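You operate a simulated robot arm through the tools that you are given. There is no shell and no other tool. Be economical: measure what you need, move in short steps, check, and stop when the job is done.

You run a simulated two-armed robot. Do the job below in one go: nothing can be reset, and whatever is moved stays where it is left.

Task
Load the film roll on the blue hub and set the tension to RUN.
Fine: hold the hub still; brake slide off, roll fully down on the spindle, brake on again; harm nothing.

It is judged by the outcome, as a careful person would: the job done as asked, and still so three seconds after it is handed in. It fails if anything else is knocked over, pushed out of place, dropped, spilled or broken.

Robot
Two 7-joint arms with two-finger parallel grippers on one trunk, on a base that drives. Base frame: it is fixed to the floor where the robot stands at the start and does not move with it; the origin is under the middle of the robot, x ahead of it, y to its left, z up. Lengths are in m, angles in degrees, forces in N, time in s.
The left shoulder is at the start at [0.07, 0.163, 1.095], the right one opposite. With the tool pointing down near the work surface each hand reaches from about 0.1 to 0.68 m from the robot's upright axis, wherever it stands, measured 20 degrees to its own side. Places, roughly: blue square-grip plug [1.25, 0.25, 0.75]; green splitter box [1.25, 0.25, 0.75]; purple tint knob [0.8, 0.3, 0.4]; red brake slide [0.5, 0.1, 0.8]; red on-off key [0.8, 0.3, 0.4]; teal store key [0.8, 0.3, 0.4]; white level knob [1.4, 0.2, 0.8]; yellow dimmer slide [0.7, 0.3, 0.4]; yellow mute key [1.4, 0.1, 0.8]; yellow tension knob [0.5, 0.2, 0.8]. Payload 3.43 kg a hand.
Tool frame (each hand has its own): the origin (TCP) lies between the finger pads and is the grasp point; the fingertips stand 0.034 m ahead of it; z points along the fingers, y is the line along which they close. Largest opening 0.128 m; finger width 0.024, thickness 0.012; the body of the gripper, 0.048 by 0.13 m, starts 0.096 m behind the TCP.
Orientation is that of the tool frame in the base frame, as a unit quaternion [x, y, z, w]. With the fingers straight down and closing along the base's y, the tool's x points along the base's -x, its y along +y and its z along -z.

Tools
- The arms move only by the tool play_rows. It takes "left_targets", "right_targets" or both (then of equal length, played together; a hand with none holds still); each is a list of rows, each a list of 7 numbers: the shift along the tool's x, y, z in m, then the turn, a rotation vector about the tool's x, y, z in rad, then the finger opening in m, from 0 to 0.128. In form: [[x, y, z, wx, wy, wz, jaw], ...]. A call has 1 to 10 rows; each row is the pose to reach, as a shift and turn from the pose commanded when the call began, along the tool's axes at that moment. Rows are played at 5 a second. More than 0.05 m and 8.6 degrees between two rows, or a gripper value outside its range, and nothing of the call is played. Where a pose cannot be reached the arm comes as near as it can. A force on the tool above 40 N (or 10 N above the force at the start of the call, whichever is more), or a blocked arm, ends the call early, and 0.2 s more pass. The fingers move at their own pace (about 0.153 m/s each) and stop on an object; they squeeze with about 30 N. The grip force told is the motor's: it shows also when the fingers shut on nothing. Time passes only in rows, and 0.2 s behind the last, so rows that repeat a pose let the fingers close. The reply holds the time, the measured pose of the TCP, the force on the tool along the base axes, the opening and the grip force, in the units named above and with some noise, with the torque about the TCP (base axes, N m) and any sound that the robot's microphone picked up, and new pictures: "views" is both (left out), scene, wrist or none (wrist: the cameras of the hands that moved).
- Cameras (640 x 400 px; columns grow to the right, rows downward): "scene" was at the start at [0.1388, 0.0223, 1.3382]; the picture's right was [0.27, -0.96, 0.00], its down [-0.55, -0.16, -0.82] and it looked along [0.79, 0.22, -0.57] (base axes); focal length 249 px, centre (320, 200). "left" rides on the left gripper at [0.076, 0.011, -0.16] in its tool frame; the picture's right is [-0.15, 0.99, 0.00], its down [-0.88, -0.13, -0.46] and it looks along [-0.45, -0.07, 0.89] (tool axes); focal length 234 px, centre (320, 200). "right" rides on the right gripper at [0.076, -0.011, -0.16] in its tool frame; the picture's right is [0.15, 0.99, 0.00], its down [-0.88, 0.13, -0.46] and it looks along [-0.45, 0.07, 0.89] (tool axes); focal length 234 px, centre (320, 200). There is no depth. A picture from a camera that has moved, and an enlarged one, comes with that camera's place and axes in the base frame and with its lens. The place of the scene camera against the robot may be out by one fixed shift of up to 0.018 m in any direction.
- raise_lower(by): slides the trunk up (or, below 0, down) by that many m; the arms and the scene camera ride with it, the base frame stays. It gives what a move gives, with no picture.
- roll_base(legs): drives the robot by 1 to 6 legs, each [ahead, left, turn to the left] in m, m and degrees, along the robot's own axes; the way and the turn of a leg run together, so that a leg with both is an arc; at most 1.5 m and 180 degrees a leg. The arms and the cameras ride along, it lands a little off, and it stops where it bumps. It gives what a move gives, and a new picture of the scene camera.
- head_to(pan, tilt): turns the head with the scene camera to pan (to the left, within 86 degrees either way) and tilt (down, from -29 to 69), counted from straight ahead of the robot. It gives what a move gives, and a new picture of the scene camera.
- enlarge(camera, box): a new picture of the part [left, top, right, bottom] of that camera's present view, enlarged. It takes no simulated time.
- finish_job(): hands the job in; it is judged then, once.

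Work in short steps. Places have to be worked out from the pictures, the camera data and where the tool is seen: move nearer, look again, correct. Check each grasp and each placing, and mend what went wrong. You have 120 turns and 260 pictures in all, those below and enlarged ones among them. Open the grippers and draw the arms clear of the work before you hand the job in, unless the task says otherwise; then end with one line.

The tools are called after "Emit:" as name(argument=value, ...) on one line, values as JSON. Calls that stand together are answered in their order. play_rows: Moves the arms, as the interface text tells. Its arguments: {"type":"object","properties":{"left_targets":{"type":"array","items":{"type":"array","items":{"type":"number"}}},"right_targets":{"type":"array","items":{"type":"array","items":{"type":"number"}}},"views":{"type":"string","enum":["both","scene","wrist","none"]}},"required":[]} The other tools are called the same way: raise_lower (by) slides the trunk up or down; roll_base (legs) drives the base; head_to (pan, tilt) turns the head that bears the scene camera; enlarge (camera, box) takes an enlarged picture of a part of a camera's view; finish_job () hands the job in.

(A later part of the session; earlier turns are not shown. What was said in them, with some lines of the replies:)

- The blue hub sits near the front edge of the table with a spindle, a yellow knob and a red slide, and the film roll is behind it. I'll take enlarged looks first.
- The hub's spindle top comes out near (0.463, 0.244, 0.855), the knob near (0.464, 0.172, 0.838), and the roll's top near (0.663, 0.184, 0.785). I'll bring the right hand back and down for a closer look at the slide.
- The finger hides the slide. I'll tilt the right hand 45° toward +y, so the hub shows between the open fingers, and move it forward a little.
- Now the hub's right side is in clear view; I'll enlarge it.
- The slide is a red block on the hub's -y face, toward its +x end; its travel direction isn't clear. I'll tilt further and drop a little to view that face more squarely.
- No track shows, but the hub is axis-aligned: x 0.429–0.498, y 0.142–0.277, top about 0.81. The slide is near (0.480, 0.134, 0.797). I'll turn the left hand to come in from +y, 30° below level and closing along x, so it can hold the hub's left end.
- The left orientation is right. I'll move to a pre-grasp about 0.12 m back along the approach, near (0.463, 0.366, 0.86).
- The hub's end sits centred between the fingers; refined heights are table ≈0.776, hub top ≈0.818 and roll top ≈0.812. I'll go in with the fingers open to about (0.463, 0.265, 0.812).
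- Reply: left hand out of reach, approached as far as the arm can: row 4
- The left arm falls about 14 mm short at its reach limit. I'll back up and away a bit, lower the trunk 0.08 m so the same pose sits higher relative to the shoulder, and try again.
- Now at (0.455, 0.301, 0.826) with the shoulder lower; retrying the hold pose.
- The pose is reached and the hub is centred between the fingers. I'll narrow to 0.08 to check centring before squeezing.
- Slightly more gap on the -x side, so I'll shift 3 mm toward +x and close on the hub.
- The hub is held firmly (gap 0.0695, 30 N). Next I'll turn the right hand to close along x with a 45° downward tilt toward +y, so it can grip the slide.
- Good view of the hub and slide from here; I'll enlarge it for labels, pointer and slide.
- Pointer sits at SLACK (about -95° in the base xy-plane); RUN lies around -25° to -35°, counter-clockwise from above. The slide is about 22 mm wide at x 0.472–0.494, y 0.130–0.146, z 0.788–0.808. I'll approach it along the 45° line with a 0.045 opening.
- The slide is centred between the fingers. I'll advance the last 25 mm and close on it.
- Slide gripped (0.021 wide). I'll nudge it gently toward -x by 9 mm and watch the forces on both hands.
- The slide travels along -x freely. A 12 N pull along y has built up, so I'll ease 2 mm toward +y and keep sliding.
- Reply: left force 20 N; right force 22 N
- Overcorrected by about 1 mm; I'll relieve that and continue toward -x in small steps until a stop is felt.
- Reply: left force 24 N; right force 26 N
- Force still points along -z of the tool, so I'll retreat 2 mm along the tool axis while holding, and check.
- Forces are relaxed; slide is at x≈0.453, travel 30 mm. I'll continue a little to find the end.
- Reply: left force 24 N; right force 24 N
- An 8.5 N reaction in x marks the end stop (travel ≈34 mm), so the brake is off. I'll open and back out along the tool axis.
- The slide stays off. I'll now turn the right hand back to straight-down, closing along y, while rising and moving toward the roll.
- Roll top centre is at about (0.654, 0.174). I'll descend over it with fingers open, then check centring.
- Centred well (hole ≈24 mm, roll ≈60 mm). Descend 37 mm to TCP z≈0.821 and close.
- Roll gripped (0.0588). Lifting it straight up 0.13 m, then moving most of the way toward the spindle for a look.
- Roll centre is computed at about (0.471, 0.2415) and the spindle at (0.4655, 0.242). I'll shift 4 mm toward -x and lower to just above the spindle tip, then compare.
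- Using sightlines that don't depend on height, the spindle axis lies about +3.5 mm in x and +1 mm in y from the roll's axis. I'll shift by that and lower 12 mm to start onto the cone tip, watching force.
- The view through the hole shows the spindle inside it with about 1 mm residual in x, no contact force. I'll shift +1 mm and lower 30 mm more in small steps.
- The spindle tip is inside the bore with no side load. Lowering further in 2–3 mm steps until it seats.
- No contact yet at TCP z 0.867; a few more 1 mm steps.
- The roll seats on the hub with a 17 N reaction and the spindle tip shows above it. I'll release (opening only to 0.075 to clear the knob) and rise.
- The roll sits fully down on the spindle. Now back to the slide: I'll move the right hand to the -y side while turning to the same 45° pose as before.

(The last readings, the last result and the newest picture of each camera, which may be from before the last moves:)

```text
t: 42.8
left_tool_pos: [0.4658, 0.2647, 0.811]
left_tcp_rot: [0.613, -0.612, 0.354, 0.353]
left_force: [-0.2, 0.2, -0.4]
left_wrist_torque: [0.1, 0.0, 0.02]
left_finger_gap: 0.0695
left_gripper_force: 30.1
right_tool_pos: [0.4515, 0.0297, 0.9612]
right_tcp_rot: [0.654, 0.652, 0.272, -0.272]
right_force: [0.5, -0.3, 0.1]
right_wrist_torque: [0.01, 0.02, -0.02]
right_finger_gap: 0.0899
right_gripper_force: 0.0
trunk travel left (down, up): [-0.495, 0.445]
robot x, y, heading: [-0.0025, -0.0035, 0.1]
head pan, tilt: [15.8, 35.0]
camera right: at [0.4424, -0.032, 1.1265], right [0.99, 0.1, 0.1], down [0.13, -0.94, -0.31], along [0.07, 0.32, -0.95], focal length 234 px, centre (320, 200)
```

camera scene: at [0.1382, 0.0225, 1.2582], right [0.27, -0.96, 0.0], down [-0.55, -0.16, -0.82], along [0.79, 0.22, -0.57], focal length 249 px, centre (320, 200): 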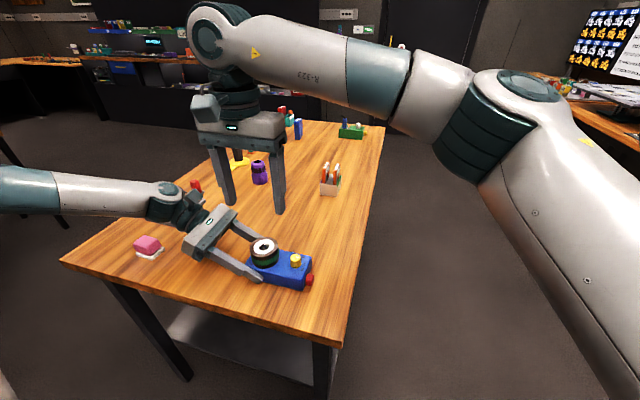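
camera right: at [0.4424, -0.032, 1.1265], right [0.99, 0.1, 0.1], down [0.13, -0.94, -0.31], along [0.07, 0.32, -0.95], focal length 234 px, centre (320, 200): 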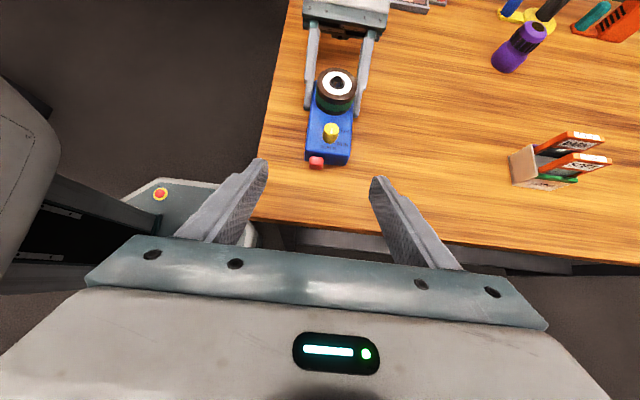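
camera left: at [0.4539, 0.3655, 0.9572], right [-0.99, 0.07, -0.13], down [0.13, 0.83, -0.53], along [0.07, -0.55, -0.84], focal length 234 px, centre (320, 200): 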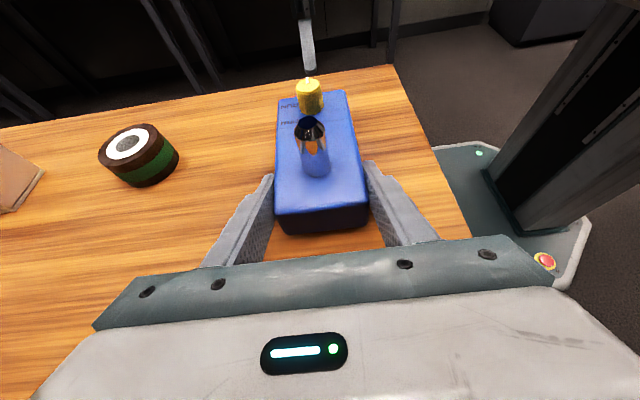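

Moving to the pre-grasp 30 mm short of the slide's off position, near (0.449, 0.088, 0.843), opening 0.045.

Emit:
play_rows(right_targets=[[-0.011, -0.001, 0.031, 0, 0, 0, 0.07], [-0.022, -0.002, 0.062, 0, 0, 0, 0.045], [-0.032, -0.002, 0.093, 0, 0, 0, 0.045], [-0.0424, -0.002, 0.1244, 0, 0, 0, 0.045]], views="wrist")

Emit:
enlarge(camera="right", box=[240, 100, 400, 220])

```text
t: 43.8
left_tool_pos: [0.4669, 0.2654, 0.8115]
left_tcp_rot: [0.613, -0.612, 0.354, 0.354]
left_force: [0.4, 0.2, -1.4]
left_wrist_torque: [0.13, 0.01, 0.0]
left_finger_gap: 0.0698
left_gripper_force: 30.3
right_tool_pos: [0.4492, 0.0884, 0.8437]
right_tcp_rot: [0.653, 0.653, 0.271, -0.272]
right_force: [-0.1, -0.1, -0.4]
right_wrist_torque: [-0.03, 0.03, -0.02]
right_finger_gap: 0.0451
right_gripper_force: 0.0
trunk travel left (down, up): [-0.495, 0.445]
robot x, y, heading: [-0.0007, 0.0016, -0.2]
head pan, tilt: [15.8, 35.0]
camera right: at [0.4395, 0.0274, 1.0084], right [0.99, 0.1, 0.1], down [0.13, -0.94, -0.3], along [0.07, 0.31, -0.95], focal length 234 px, centre (320, 200)
```

right: 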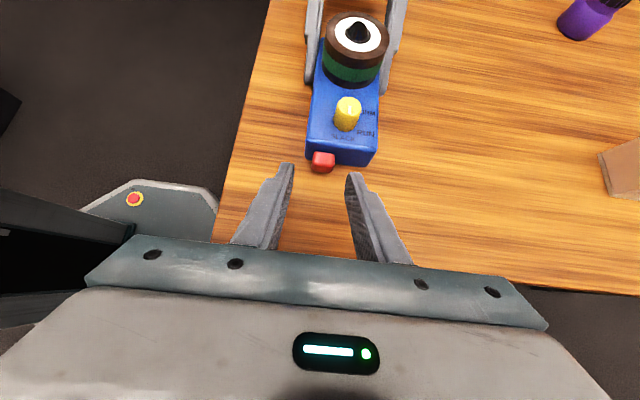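

```text
3.33 times, centred on (320, 160) of right
camera zoom: at [0.4395, 0.0274, 1.0084], right [0.99, 0.1, 0.1], down [0.13, -0.94, -0.3], along [0.07, 0.31, -0.95], focal length 781 px, centre (320, 333)
```

zoom: 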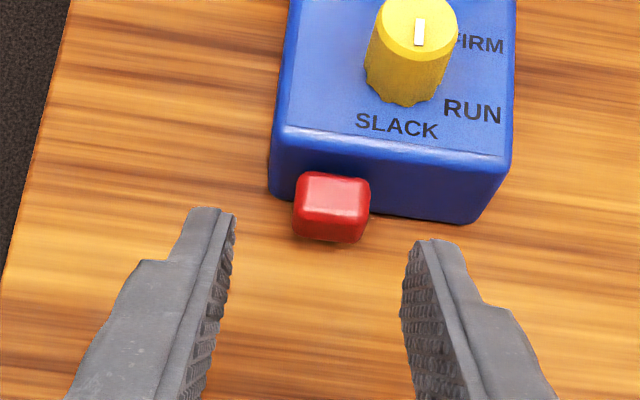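

Slide sits ~2 mm to +x of centre. Shift, advance 30 mm and close.

Emit:
play_rows(right_targets=[[0, 0.002, 0.015, 0, 0, 0, 0.045], [0, 0.002, 0.03, 0, 0, 0, 0.045], [0, 0.002, 0.03, 0, 0, 0, 0.03], [0, 0.002, 0.03, 0, 0, 0, 0.015], [0, 0.002, 0.03, 0, 0, 0, 0.015]], views="none")

Emit:
play_rows(right_targets=[[0, 0.003, 0, 0, 0, 0, 0.015], [0, 0.007, 0, 0, 0, 0, 0.015], [0, 0.011, 0, 0, 0, 0, 0.015], [0, 0.015, 0, 0, 0, 0, 0.015]], views="none")

```text
t: 45.0
left_tool_pos: [0.4656, 0.2648, 0.8122]
left_tcp_rot: [0.613, -0.612, 0.354, 0.354]
left_force: [-1.3, 0.5, -0.6]
left_wrist_torque: [0.1, 0.02, 0.01]
left_finger_gap: 0.0696
left_gripper_force: 29.8
right_tool_pos: [0.4517, 0.1102, 0.8223]
right_tcp_rot: [0.653, 0.652, 0.272, -0.272]
right_force: [0.3, -0.8, 1.5]
right_wrist_torque: [0.03, 0.01, 0.01]
right_finger_gap: 0.0204
right_gripper_force: 30.1
trunk travel left (down, up): [-0.495, 0.445]
robot x, y, heading: [0.0024, -0.0, 0.1]
head pan, tilt: [15.8, 35.0]
```

```text
t: 46.0
left_tool_pos: [0.4663, 0.2653, 0.8128]
left_tcp_rot: [0.612, -0.612, 0.354, 0.354]
left_force: [0.2, -9.1, -0.1]
left_wrist_torque: [-0.23, 0.02, -0.01]
left_finger_gap: 0.0698
left_gripper_force: 30.1
right_tool_pos: [0.4668, 0.1089, 0.8226]
right_tcp_rot: [0.653, 0.653, 0.271, -0.272]
right_force: [-0.3, 9.9, 0.0]
right_wrist_torque: [0.08, -0.05, 0.0]
right_finger_gap: 0.0204
right_gripper_force: 29.8
trunk travel left (down, up): [-0.495, 0.445]
robot x, y, heading: [0.0007, -0.0008, -0.2]
head pan, tilt: [15.8, 35.0]
```

Sliding smoothly with light y-tension; I'll ease 0.5 mm and go on to the original end near x≈0.484.

Emit:
play_rows(right_targets=[[0.0004, 0.004, 0.0004, 0, 0, 0, 0.015], [0.0004, 0.008, 0.0004, 0, 0, 0, 0.015], [0.0004, 0.012, 0.0004, 0, 0, 0, 0.015], [0.0004, 0.015, 0.0004, 0, 0, 0, 0.015], [0.0004, 0.017, 0.0004, 0, 0, 0, 0.015]], views="none")

Emit:
play_rows(right_targets=[[0, 0.001, 0, 0, 0, 0, 0.015], [0, 0.002, 0, 0, 0, 0, 0.015]], views="wrist")

Emit:
enlarge(camera="right", box=[240, 80, 400, 200])

```text
t: 47.2
left_tool_pos: [0.4665, 0.2655, 0.8115]
left_tcp_rot: [0.614, -0.611, 0.355, 0.352]
left_force: [4.3, -3.0, 0.4]
left_wrist_torque: [-0.27, -0.02, 0.46]
left_finger_gap: 0.0697
left_gripper_force: 29.9
right_tool_pos: [0.4837, 0.109, 0.8213]
right_tcp_rot: [0.653, 0.652, 0.271, -0.272]
right_force: [-4.4, 4.1, -0.7]
right_wrist_torque: [-0.01, 0.02, 0.15]
right_finger_gap: 0.0206
right_gripper_force: 29.6
trunk travel left (down, up): [-0.495, 0.445]
robot x, y, heading: [-0.0009, -0.0007, 0.1]
head pan, tilt: [15.8, 35.0]
```

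```text
t: 47.8
left_tool_pos: [0.4674, 0.2657, 0.811]
left_tcp_rot: [0.613, -0.611, 0.355, 0.353]
left_force: [9.2, -3.7, -0.8]
left_wrist_torque: [0.13, -0.08, 0.95]
left_finger_gap: 0.0699
left_gripper_force: 30.2
right_tool_pos: [0.4848, 0.1104, 0.8219]
right_tcp_rot: [0.652, 0.654, 0.271, -0.271]
right_force: [-8.8, 2.7, -0.1]
right_wrist_torque: [-0.23, 0.15, 0.37]
right_finger_gap: 0.0204
right_gripper_force: 30.4
trunk travel left (down, up): [-0.495, 0.445]
robot x, y, heading: [0.0015, -0.0015, 0.3]
head pan, tilt: [15.8, 35.0]
camera right: at [0.4752, 0.0488, 0.9874], right [0.99, 0.11, 0.1], down [0.13, -0.94, -0.3], along [0.07, 0.31, -0.95], focal length 234 px, centre (320, 200)
```

right: 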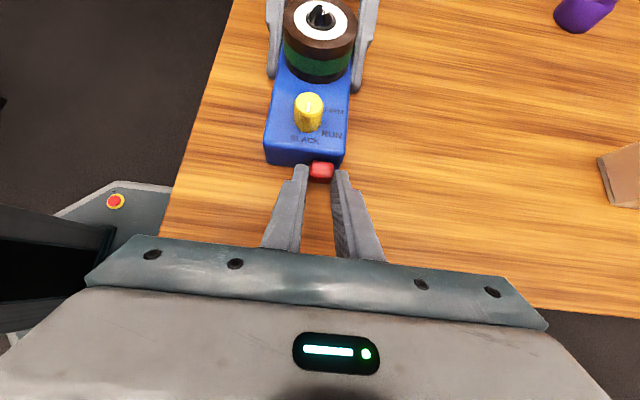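

```text
3.33 times, centred on (320, 140) of right
camera zoom: at [0.4752, 0.0488, 0.9874], right [0.99, 0.11, 0.1], down [0.13, -0.94, -0.3], along [0.07, 0.31, -0.95], focal length 781 px, centre (320, 400)
```

zoom: 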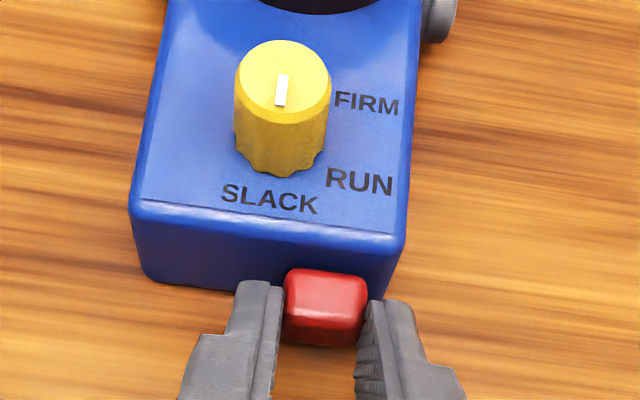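

The slide is back at its original end stop (−8.8 N), so the brake is on. I'll relax, open, retract, and then tilt the hand to vertical for the knob.

Emit:
play_rows(right_targets=[[0, -0.002, 0, 0, 0, 0, 0.03], [0, -0.002, 0, 0, 0, 0, 0.05], [0, -0.002, -0.03, 0, 0, 0, 0.06], [0, -0.002, -0.07, 0, 0, 0, 0.06], [0, -0.002, -0.11, 0, 0, 0, 0.06]], views="wrist")

Emit:
enlarge(camera="right", box=[260, 50, 380, 160])

Emit:
play_rows(right_targets=[[0.01, 0, -0.01, 0, -0.131, 0, 0.06], [0.02, 0, -0.02, 0, -0.262, 0, 0.06], [0.03, 0, -0.03, 0, -0.393, 0, 0.06], [0.04, 0, -0.03, 0, -0.524, 0, 0.06], [0.05, 0, -0.03, 0, -0.655, 0, 0.06], [0.06, 0, -0.03, 0, -0.7854, 0, 0.06]], views="wrist")

```text
t: 49.0
left_tool_pos: [0.464, 0.2656, 0.8115]
left_tcp_rot: [0.613, -0.612, 0.354, 0.353]
left_force: [0.3, 0.0, -0.9]
left_wrist_torque: [0.09, -0.01, -0.03]
left_finger_gap: 0.0698
left_gripper_force: 30.6
right_tool_pos: [0.4819, 0.0306, 0.8994]
right_tcp_rot: [0.652, 0.653, 0.271, -0.272]
right_force: [-0.3, -0.5, -0.1]
right_wrist_torque: [-0.03, -0.01, -0.01]
right_finger_gap: 0.0602
right_gripper_force: 0.0
trunk travel left (down, up): [-0.495, 0.445]
robot x, y, heading: [0.0019, 0.0002, -0.0]
head pan, tilt: [15.8, 35.0]
camera right: at [0.473, -0.0313, 1.0648], right [0.99, 0.1, 0.1], down [0.13, -0.94, -0.3], along [0.07, 0.31, -0.95], focal length 234 px, centre (320, 200)
```

right: 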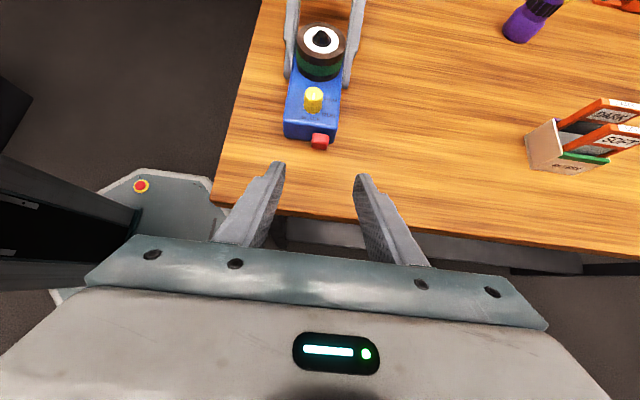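

```text
3.64 times, centred on (320, 105) of right
camera zoom: at [0.473, -0.0313, 1.0648], right [0.99, 0.1, 0.1], down [0.13, -0.94, -0.3], along [0.07, 0.31, -0.95], focal length 852 px, centre (320, 546)
```

zoom: 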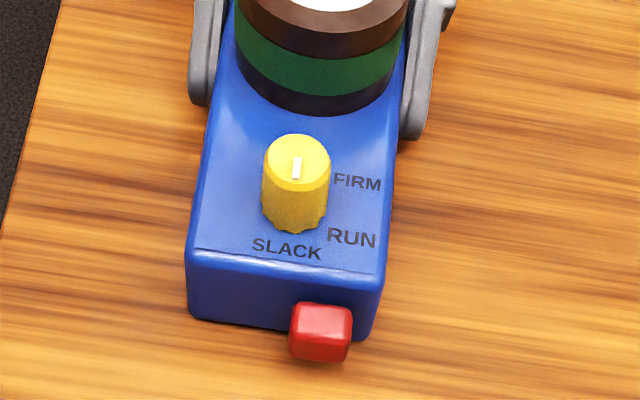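

```text
t: 50.4
left_tool_pos: [0.466, 0.2657, 0.8117]
left_tcp_rot: [0.612, -0.612, 0.354, 0.353]
left_force: [-1.0, 1.0, 0.8]
left_wrist_torque: [0.13, 0.11, -0.02]
left_finger_gap: 0.0699
left_gripper_force: 29.9
right_tool_pos: [0.4849, 0.0537, 0.9634]
right_tcp_rot: [0.707, 0.707, 0.0, 0.0]
right_force: [0.1, 0.9, 0.0]
right_wrist_torque: [-0.02, -0.02, 0.01]
right_finger_gap: 0.0599
right_gripper_force: 0.1
trunk travel left (down, up): [-0.495, 0.445]
robot x, y, heading: [0.0028, 0.0018, 0.0]
head pan, tilt: [15.8, 35.0]
camera right: at [0.474, 0.1281, 1.1226], right [0.99, 0.15, 0.0], down [0.13, -0.88, 0.46], along [0.07, -0.45, -0.89], focal length 234 px, centre (320, 200)
```

right: 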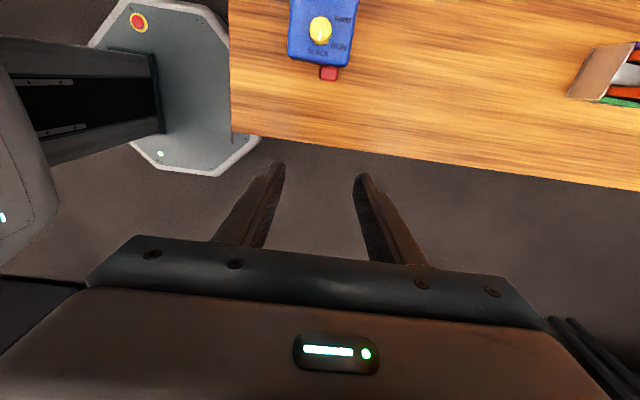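

Knob top works out at about (0.469, 0.173). Moving above it at TCP z≈0.93.

Emit:
play_rows(right_targets=[[0.03, -0.004, 0, 0, 0, 0, 0.06], [0.06, -0.008, 0.01, 0, 0, 0, 0.06], [0.09, -0.012, 0.02, 0, 0, 0, 0.05], [0.119, -0.016, 0.033, 0, 0, 0, 0.05]], views="wrist")

Emit:
enlarge(camera="right", box=[260, 120, 380, 240])

Emit:
enlarge(camera="scene", box=[220, 210, 330, 300])

```text
t: 51.4
left_tool_pos: [0.4664, 0.2658, 0.8115]
left_tcp_rot: [-0.612, 0.612, -0.354, -0.354]
left_force: [-0.2, -0.2, -0.4]
left_wrist_torque: [0.1, -0.03, -0.01]
left_finger_gap: 0.0696
left_gripper_force: 30.1
right_tool_pos: [0.4684, 0.1717, 0.9282]
right_tcp_rot: [0.707, 0.707, 0.001, -0.002]
right_force: [-0.2, 0.5, 0.3]
right_wrist_torque: [-0.01, 0.02, 0.0]
right_finger_gap: 0.0498
right_gripper_force: 0.1
trunk travel left (down, up): [-0.495, 0.445]
robot x, y, heading: [-0.0039, 0.0012, -0.2]
head pan, tilt: [15.8, 35.0]
camera right: at [0.4586, 0.2464, 1.0884], right [0.99, 0.15, 0.0], down [0.13, -0.88, 0.45], along [0.07, -0.45, -0.89], focal length 234 px, centre (320, 200)
```

right: 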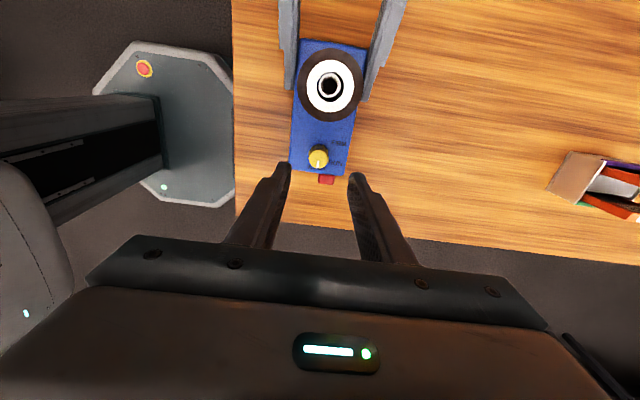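

```text
3.33 times, centred on (320, 180) of right
camera zoom: at [0.4586, 0.2464, 1.0884], right [0.99, 0.15, 0.0], down [0.13, -0.88, 0.45], along [0.07, -0.45, -0.89], focal length 781 px, centre (320, 267)
```

zoom: 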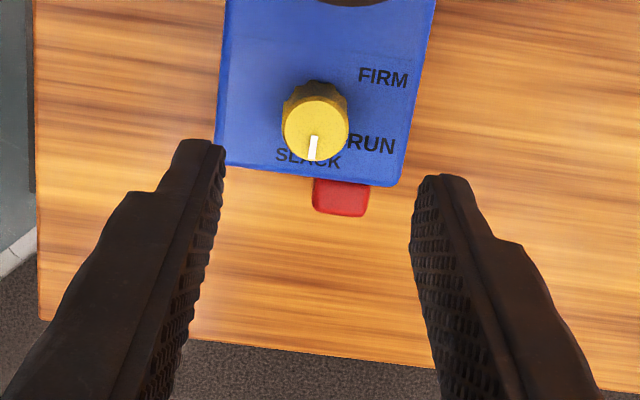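

```text
4.44 times, centred on (275, 255) of scene
camera zoom: at [0.1388, 0.023, 1.2583], right [0.27, -0.96, 0.0], down [-0.55, -0.16, -0.82], along [0.79, 0.22, -0.57], focal length 1106 px, centre (520, -44)
```

zoom: 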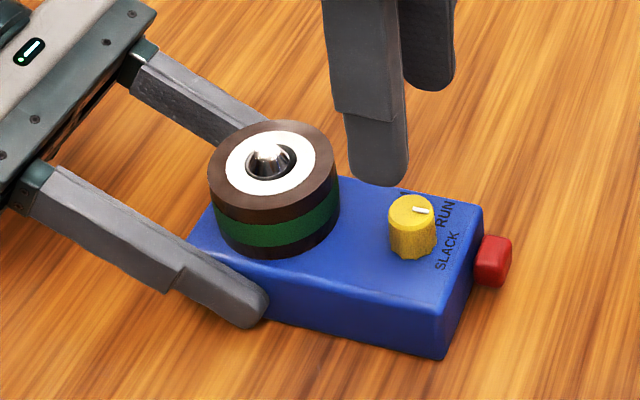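

TCP is over the knob axis within a millimetre. I'll descend 70 mm (tips just above the hub top) and close on the knob.

Emit:
play_rows(right_targets=[[0, 0, 0.025, 0, 0, 0, 0.05], [0, 0, 0.05, 0, 0, 0, 0.05], [0, 0, 0.062, 0, 0, 0, 0.05], [0, 0, 0.07, 0, 0, 0, 0.05]], views="wrist")

Emit:
enlarge(camera="right", box=[260, 120, 380, 240])

```text
t: 52.4
left_tool_pos: [0.4669, 0.2637, 0.8111]
left_tcp_rot: [0.613, -0.612, 0.354, 0.354]
left_force: [-0.5, -0.1, -0.1]
left_wrist_torque: [0.09, 0.02, -0.02]
left_finger_gap: 0.0695
left_gripper_force: 30.1
right_tool_pos: [0.469, 0.1717, 0.8585]
right_tcp_rot: [0.707, 0.707, 0.0, -0.001]
right_force: [0.5, 0.3, 0.4]
right_wrist_torque: [-0.02, -0.01, 0.01]
right_finger_gap: 0.0501
right_gripper_force: 0.0
trunk travel left (down, up): [-0.495, 0.445]
robot x, y, heading: [-0.0018, 0.0006, 0.0]
head pan, tilt: [15.8, 35.0]
camera right: at [0.4588, 0.2466, 1.019], right [0.99, 0.15, 0.0], down [0.13, -0.88, 0.45], along [0.07, -0.45, -0.89], focal length 234 px, centre (320, 200)
```

right: 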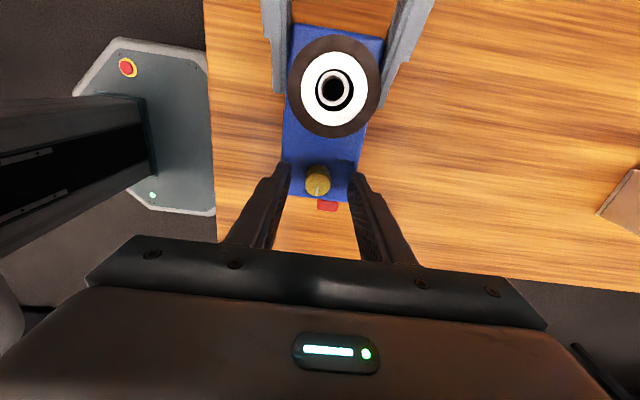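

```text
3.33 times, centred on (320, 180) of right
camera zoom: at [0.4588, 0.2466, 1.019], right [0.99, 0.15, 0.0], down [0.13, -0.88, 0.45], along [0.07, -0.45, -0.89], focal length 781 px, centre (320, 267)
```

zoom: 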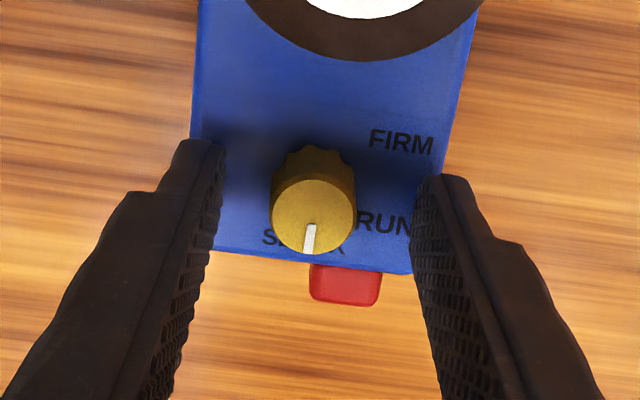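

Knob centred between the fingers (maybe 1.5 mm to -y). Small shift and close.

Emit:
play_rows(right_targets=[[-0.0015, 0, 0, 0, 0, 0, 0.04], [-0.0015, 0, 0, 0, 0, 0, 0.025], [-0.0015, 0, 0, 0, 0, 0, 0.015], [-0.0015, 0, 0, 0, 0, 0, 0.015]], views="none")

Emit:
play_rows(right_targets=[[0, 0, 0, 0, 0, -0.1, 0.015], [0, 0, 0, 0, 0, -0.2, 0.015], [0, 0, 0, 0, 0, -0.3, 0.015]], views="wrist")

Emit:
enlarge(camera="right", box=[260, 120, 380, 240])

```text
t: 53.4
left_tool_pos: [0.4673, 0.2652, 0.8115]
left_tcp_rot: [0.613, -0.612, 0.354, 0.353]
left_force: [9.7, 1.1, -0.3]
left_wrist_torque: [-0.04, 0.43, 0.88]
left_finger_gap: 0.0697
left_gripper_force: 30.2
right_tool_pos: [0.4676, 0.1701, 0.8601]
right_tcp_rot: [0.706, 0.708, 0.001, -0.002]
right_force: [-8.9, -1.2, 1.0]
right_wrist_torque: [0.13, 0.05, 0.02]
right_finger_gap: 0.0207
right_gripper_force: 30.0
trunk travel left (down, up): [-0.495, 0.445]
robot x, y, heading: [-0.0004, -0.001, -0.3]
head pan, tilt: [15.8, 35.0]
```

```text
t: 54.2
left_tool_pos: [0.4656, 0.2652, 0.8137]
left_tcp_rot: [0.613, -0.612, 0.355, 0.353]
left_force: [8.2, -0.3, 0.8]
left_wrist_torque: [-0.04, -0.1, 0.89]
left_finger_gap: 0.0698
left_gripper_force: 29.9
right_tool_pos: [0.467, 0.1704, 0.8602]
right_tcp_rot: [0.593, 0.805, 0.002, -0.001]
right_force: [-9.3, 0.1, -1.9]
right_wrist_torque: [-0.14, 0.54, -0.01]
right_finger_gap: 0.0206
right_gripper_force: 30.1
trunk travel left (down, up): [-0.495, 0.445]
robot x, y, heading: [0.0012, -0.0003, -0.0]
head pan, tilt: [15.8, 35.0]
camera right: at [0.4362, 0.2383, 1.0194], right [0.9, 0.43, 0.0], down [0.39, -0.8, 0.45], along [0.2, -0.41, -0.89], focal length 234 px, centre (320, 200)
```

right: 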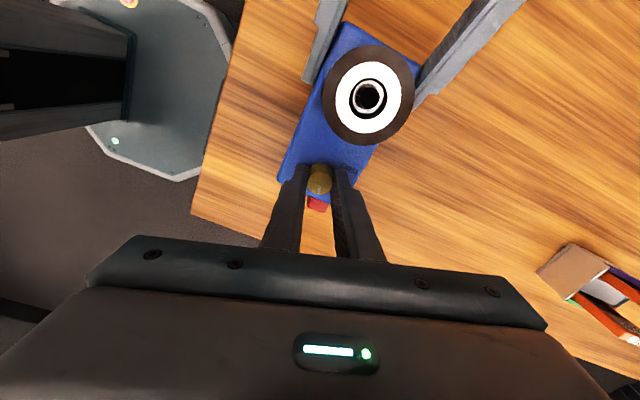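

```text
3.33 times, centred on (320, 180) of right
camera zoom: at [0.4362, 0.2383, 1.0194], right [0.9, 0.43, 0.0], down [0.39, -0.8, 0.45], along [0.2, -0.41, -0.89], focal length 781 px, centre (320, 267)
```

zoom: 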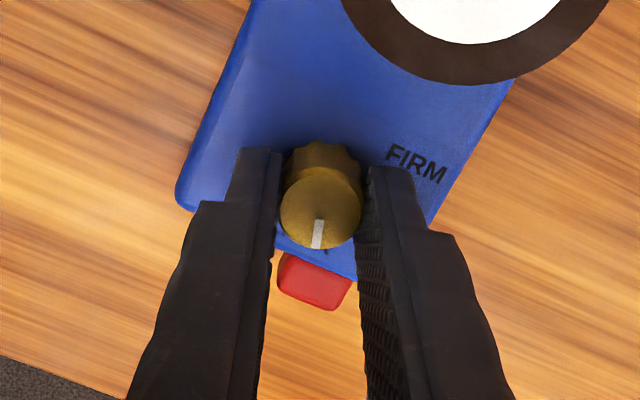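

The knob turns with the hand with little torque. I'll ease the x load slightly and continue to a total of about 65°.

Emit:
play_rows(right_targets=[[0, -0.0007, 0, 0, 0, -0.13, 0.015], [0, -0.0007, 0, 0, 0, -0.26, 0.015], [0, -0.0007, 0, 0, 0, -0.39, 0.015], [0, -0.0007, 0, 0, 0, -0.52, 0.015], [0, -0.0007, 0, 0, 0, -0.65, 0.015], [0, -0.0007, 0, 0, 0, -0.75, 0.015]], views="wrist")

Emit:
enlarge(camera="right", box=[260, 120, 380, 240])

Emit:
enlarge(camera="scene", box=[260, 230, 330, 300])

```text
t: 55.6
left_tool_pos: [0.4668, 0.2646, 0.8108]
left_tcp_rot: [0.612, -0.612, 0.354, 0.354]
left_force: [2.5, -11.8, 6.0]
left_wrist_torque: [-0.21, -0.34, 0.15]
left_finger_gap: 0.0697
left_gripper_force: 29.8
right_tool_pos: [0.4666, 0.1715, 0.8606]
right_tcp_rot: [0.257, 0.967, 0.003, -0.001]
right_force: [-1.0, 12.0, -6.2]
right_wrist_torque: [0.14, 0.41, -0.03]
right_finger_gap: 0.0209
right_gripper_force: 29.9
trunk travel left (down, up): [-0.495, 0.445]
robot x, y, heading: [0.0021, 0.0012, 0.1]
head pan, tilt: [15.8, 35.0]
camera right: at [0.3976, 0.1969, 1.0197], right [0.36, 0.93, 0.0], down [0.83, -0.33, 0.45], along [0.42, -0.16, -0.89], focal length 234 px, centre (320, 200)
```

right: 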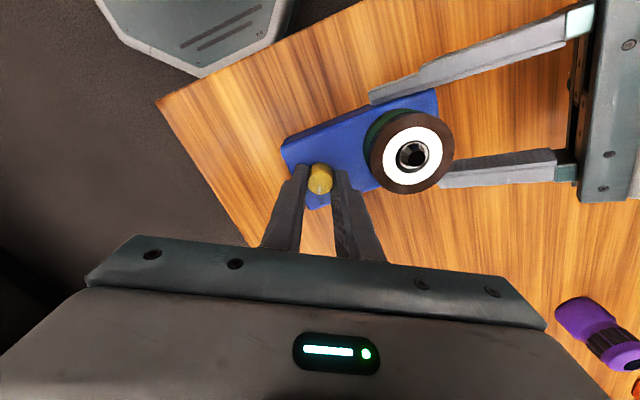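

```text
3.33 times, centred on (320, 180) of right
camera zoom: at [0.3976, 0.1969, 1.0197], right [0.36, 0.93, 0.0], down [0.83, -0.33, 0.45], along [0.42, -0.16, -0.89], focal length 781 px, centre (320, 267)
```

zoom: 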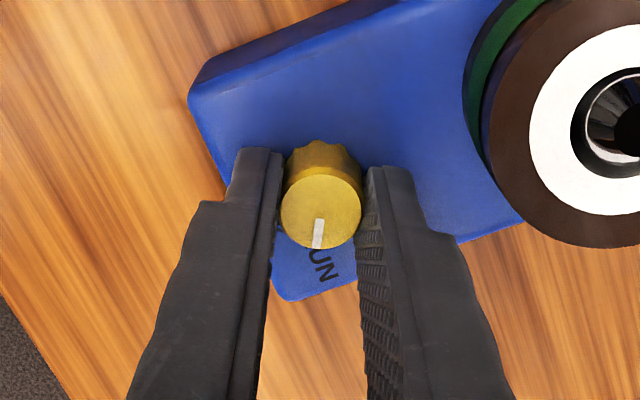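

```text
5.71 times, centred on (295, 265) of scene
camera zoom: at [0.1389, 0.0224, 1.2582], right [0.27, -0.96, 0.0], down [-0.55, -0.16, -0.82], along [0.79, 0.22, -0.57], focal length 1422 px, centre (463, -171)
```

zoom: 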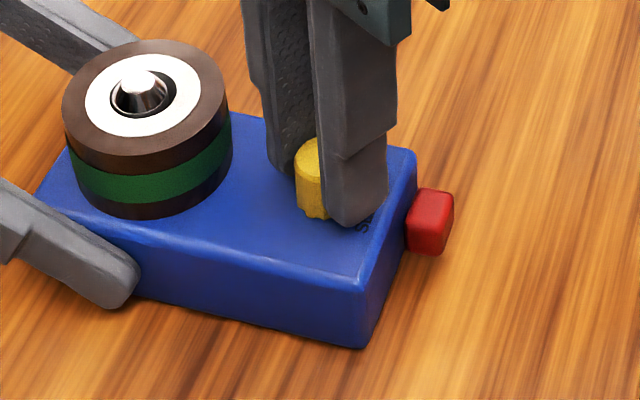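

Turned 60°; pointer now reads about -26°, toward RUN. I'll open, rise and inspect from above.

Emit:
play_rows(right_targets=[[0, 0, 0, 0, 0, 0, 0.025], [0, 0, 0, 0, 0, 0, 0.036], [0, 0, 0, 0, 0, 0, 0.036], [0, 0, -0.03, 0, 0, 0, 0.036], [0, 0, -0.07, 0, 0, 0, 0.05], [0, 0, -0.11, 0, 0, 0, 0.05]], views="wrist")

Emit:
enlarge(camera="right", box=[280, 110, 360, 190])

Emit:
enlarge(camera="scene", box=[260, 230, 330, 300])

```text
t: 57.0
left_tool_pos: [0.4664, 0.2655, 0.812]
left_tcp_rot: [-0.612, 0.613, -0.353, -0.354]
left_force: [-1.2, -0.1, 0.7]
left_wrist_torque: [0.18, -0.05, 0.01]
left_finger_gap: 0.0696
left_gripper_force: 30.1
right_tool_pos: [0.4688, 0.1713, 0.9693]
right_tcp_rot: [0.257, 0.966, 0.001, -0.001]
right_force: [-0.7, 0.1, 0.6]
right_wrist_torque: [0.01, 0.02, 0.01]
right_finger_gap: 0.0502
right_gripper_force: 0.0
trunk travel left (down, up): [-0.495, 0.445]
robot x, y, heading: [-0.0035, 0.0035, -0.3]
head pan, tilt: [15.8, 35.0]
camera right: at [0.3984, 0.1979, 1.1289], right [0.36, 0.93, 0.0], down [0.83, -0.33, 0.45], along [0.42, -0.16, -0.89], focal length 234 px, centre (320, 200)
```

right: 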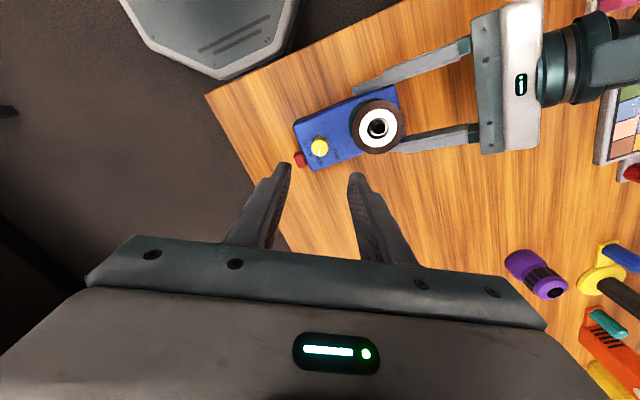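

```text
5.00 times, centred on (320, 150) of right
camera zoom: at [0.3984, 0.1979, 1.1289], right [0.36, 0.93, 0.0], down [0.83, -0.33, 0.45], along [0.42, -0.16, -0.89], focal length 1171 px, centre (320, 450)
```

zoom: 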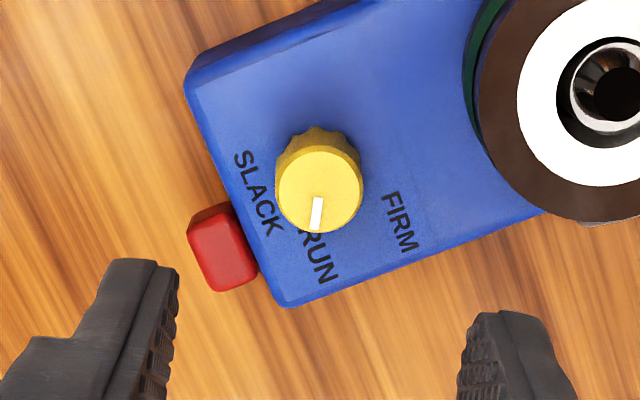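

```text
5.71 times, centred on (295, 265) of scene
camera zoom: at [0.1383, 0.0225, 1.2582], right [0.27, -0.96, 0.0], down [-0.55, -0.16, -0.82], along [0.79, 0.22, -0.57], focal length 1422 px, centre (463, -171)
```

zoom: 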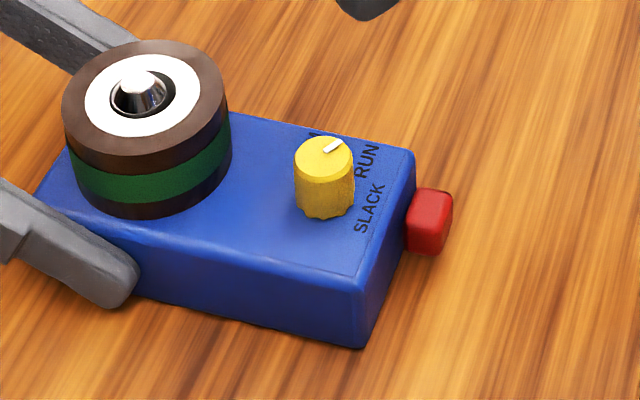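

Pointer measures about -28° against the RUN label's -23°. I'll regrip and nudge it about 4° more so it points squarely at RUN.

Emit:
play_rows(right_targets=[[0, 0, 0.04, 0, 0, 0, 0.04], [0, 0, 0.075, 0, 0, 0, 0.036], [0, 0, 0.095, 0, 0, 0, 0.036], [0, 0, 0.11, 0, 0, 0, 0.036], [0, 0, 0.11, 0, 0, 0, 0.025], [0, 0, 0.11, 0, 0, 0, 0.015], [0, 0, 0.11, 0, 0, 0, 0.015]], views="none")

Emit:
play_rows(right_targets=[[0, 0, 0, 0, 0, -0.04, 0.015], [0, 0, 0, 0, 0, -0.075, 0.015], [0, 0, 0, 0, 0, -0.075, 0.015]], views="none")

Emit:
play_rows(right_targets=[[0, 0, 0, 0, 0, 0, 0.025], [0, 0, 0, 0, 0, 0, 0.036], [0, 0, 0, 0, 0, 0, 0.036], [0, 0, -0.03, 0, 0, 0, 0.036], [0, 0, -0.07, 0, 0, 0, 0.05], [0, 0, -0.11, 0, 0, 0, 0.05]], views="wrist")

Emit:
enlarge(camera="right", box=[280, 110, 360, 190])

```text
t: 58.6
left_tool_pos: [0.4646, 0.2646, 0.8127]
left_tcp_rot: [-0.612, 0.612, -0.354, -0.354]
left_force: [-2.3, -5.5, 0.3]
left_wrist_torque: [0.4, -0.19, -0.22]
left_finger_gap: 0.0698
left_gripper_force: 29.7
right_tool_pos: [0.4689, 0.1712, 0.8591]
right_tcp_rot: [0.258, 0.966, 0.002, -0.001]
right_force: [1.7, 5.1, -0.2]
right_wrist_torque: [-0.15, 0.08, -0.04]
right_finger_gap: 0.0206
right_gripper_force: 29.5
trunk travel left (down, up): [-0.495, 0.445]
robot x, y, heading: [-0.0035, -0.0013, 0.0]
head pan, tilt: [15.8, 35.0]
```

```text
t: 59.4
left_tool_pos: [0.4662, 0.2634, 0.8113]
left_tcp_rot: [0.612, -0.612, 0.354, 0.354]
left_force: [-6.1, -11.7, 6.5]
left_wrist_torque: [-0.14, 0.04, -0.46]
left_finger_gap: 0.0698
left_gripper_force: 29.7
right_tool_pos: [0.4677, 0.1697, 0.8598]
right_tcp_rot: [0.22, 0.975, 0.002, 0.001]
right_force: [5.4, 10.7, -7.5]
right_wrist_torque: [-0.1, -0.28, -0.05]
right_finger_gap: 0.0209
right_gripper_force: 30.8
trunk travel left (down, up): [-0.495, 0.445]
robot x, y, heading: [0.0024, 0.0011, 0.2]
head pan, tilt: [15.8, 35.0]
```

```text
t: 60.8
left_tool_pos: [0.4648, 0.2652, 0.8114]
left_tcp_rot: [0.613, -0.611, 0.355, 0.353]
left_force: [-0.6, 0.3, -0.5]
left_wrist_torque: [0.16, 0.11, 0.02]
left_finger_gap: 0.0698
left_gripper_force: 30.6
right_tool_pos: [0.4664, 0.1687, 0.9714]
right_tcp_rot: [0.22, 0.975, 0.001, 0.0]
right_force: [0.5, -0.1, 0.0]
right_wrist_torque: [0.04, -0.01, -0.01]
right_finger_gap: 0.05
right_gripper_force: 0.0
trunk travel left (down, up): [-0.495, 0.445]
robot x, y, heading: [0.0032, 0.0027, -0.0]
head pan, tilt: [15.8, 35.0]
camera right: at [0.3951, 0.1899, 1.1304], right [0.29, 0.96, 0.0], down [0.85, -0.26, 0.45], along [0.43, -0.13, -0.89], focal length 234 px, centre (320, 200)
```

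right: 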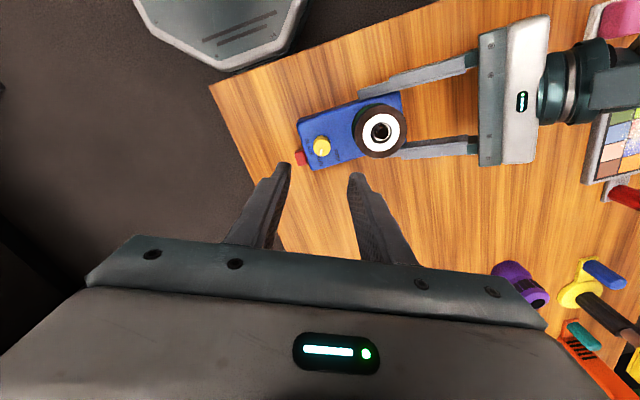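

```text
5.00 times, centred on (320, 150) of right
camera zoom: at [0.3951, 0.1899, 1.1304], right [0.29, 0.96, 0.0], down [0.85, -0.26, 0.45], along [0.43, -0.13, -0.89], focal length 1171 px, centre (320, 450)
```

zoom: 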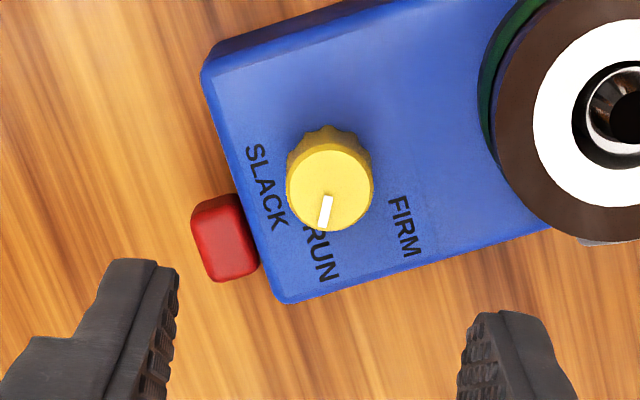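

The pointer stays at about -27° (it seems to rest in a detent at RUN), which points into the RUN label. I'll withdraw the right hand up and to the right, then release the hub with the left.

Emit:
play_rows(right_targets=[[0, 0, -0.04, 0, 0, 0, 0.06], [0, 0, -0.08, 0, 0, 0, 0.06], [0, -0.04, -0.1, 0, 0, 0, 0.06], [0, -0.08, -0.12, 0, 0, 0, 0.06], [0, -0.12, -0.13, 0, 0, 0, 0.06], [0, -0.16, -0.13, 0, 0, 0, 0.06], [0, -0.2, -0.13, 0, 0, 0, 0.06]], views="none")

Emit:
play_rows(left_targets=[[0, 0, 0, 0, 0, 0, 0.08], [0, 0, 0, 0, 0, 0, 0.1], [0, 0, 0, 0, 0, 0, 0.1], [0, 0, -0.03, 0, 0, 0, 0.1], [0, 0, -0.07, 0, 0, 0, 0.1], [0, 0, -0.11, 0, 0, 0, 0.1], [0, 0, -0.15, 0, 0, 0, 0.1]], views="both")

Emit:
enlarge(camera="scene", box=[230, 220, 340, 300])

Emit:
enlarge(camera="left", box=[220, 60, 420, 200])

```text
t: 62.4
left_tool_pos: [0.4659, 0.2642, 0.8119]
left_tcp_rot: [0.613, -0.612, 0.354, 0.353]
left_force: [0.0, 0.1, -1.2]
left_wrist_torque: [0.11, -0.02, 0.03]
left_finger_gap: 0.0696
left_gripper_force: 30.2
right_tool_pos: [0.3795, -0.0138, 1.1001]
right_tcp_rot: [0.22, 0.975, 0.001, 0.001]
right_force: [0.5, -1.6, -0.4]
right_wrist_torque: [0.03, -0.02, 0.0]
right_finger_gap: 0.0598
right_gripper_force: 0.1
trunk travel left (down, up): [-0.495, 0.445]
robot x, y, heading: [0.003, 0.0031, 0.1]
head pan, tilt: [15.8, 35.0]
```

```text
t: 64.0
left_tool_pos: [0.4659, 0.3948, 0.8877]
left_tcp_rot: [0.613, -0.611, 0.354, 0.353]
left_force: [0.0, -0.5, -0.4]
left_wrist_torque: [-0.01, 0.01, -0.01]
left_finger_gap: 0.0998
left_gripper_force: 0.0
right_tool_pos: [0.3803, -0.011, 1.1007]
right_tcp_rot: [0.22, 0.975, 0.001, 0.0]
right_force: [0.0, -0.3, 0.0]
right_wrist_torque: [0.01, 0.01, -0.01]
right_finger_gap: 0.0602
right_gripper_force: 0.0
trunk travel left (down, up): [-0.495, 0.445]
robot x, y, heading: [-0.0007, -0.0046, 0.0]
head pan, tilt: [15.8, 35.0]
camera scene: at [0.1385, 0.0226, 1.2583], right [0.27, -0.96, 0.0], down [-0.55, -0.16, -0.82], along [0.79, 0.22, -0.57], focal length 249 px, centre (320, 200)
camera left: at [0.4543, 0.4957, 1.0326], right [-0.99, 0.07, -0.13], down [0.13, 0.83, -0.54], along [0.07, -0.55, -0.84], focal length 234 px, centre (320, 200)
```

scene: 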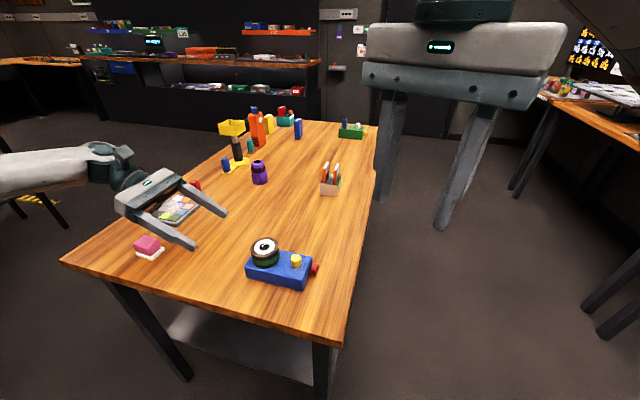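
left: 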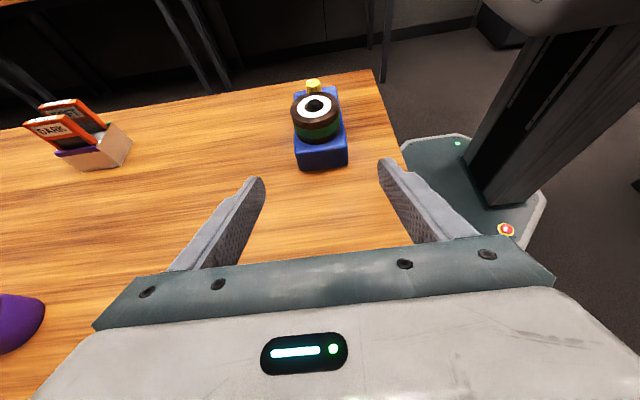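

```text
5.00 times, centred on (285, 260) of scene
camera zoom: at [0.1385, 0.0226, 1.2583], right [0.27, -0.96, 0.0], down [-0.55, -0.16, -0.82], along [0.79, 0.22, -0.57], focal length 1244 px, centre (495, -100)
```

zoom: 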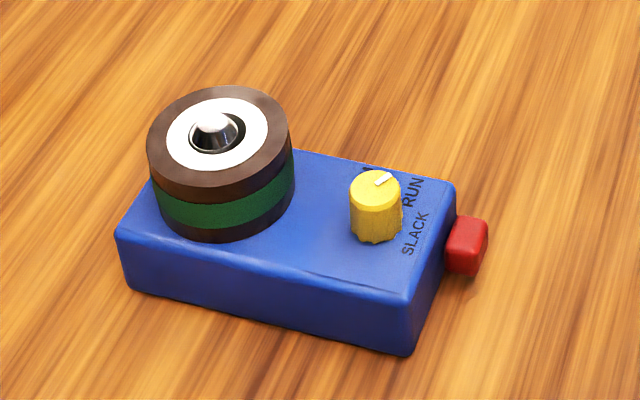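

```text
2.86 times, centred on (320, 130) of left
camera zoom: at [0.4543, 0.4957, 1.0326], right [-0.99, 0.07, -0.13], down [0.13, 0.83, -0.54], along [0.07, -0.55, -0.84], focal length 669 px, centre (320, 400)
```

zoom: 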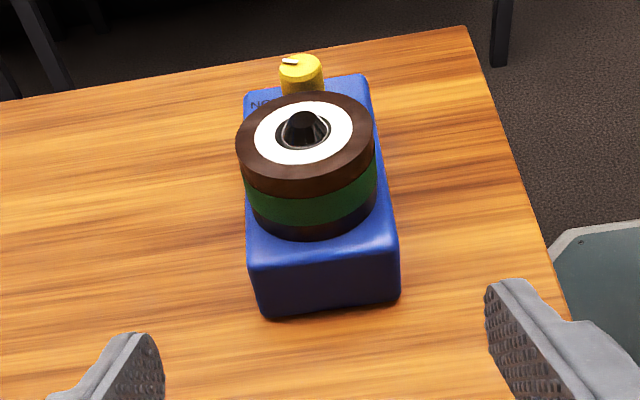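

The hub is in place, the roll sits flush on the spindle, the slide is back at its original end, the knob points at RUN, and both hands are open and clear. Handing in.

Emit:
finish_job()

```text
The job is handed in.
```

The film roll is fully down on the blue hub's spindle, the brake slide is back on, and the tension knob points at RUN. The left hand held the hub throughout, and I saw nothing else moved in the final views.
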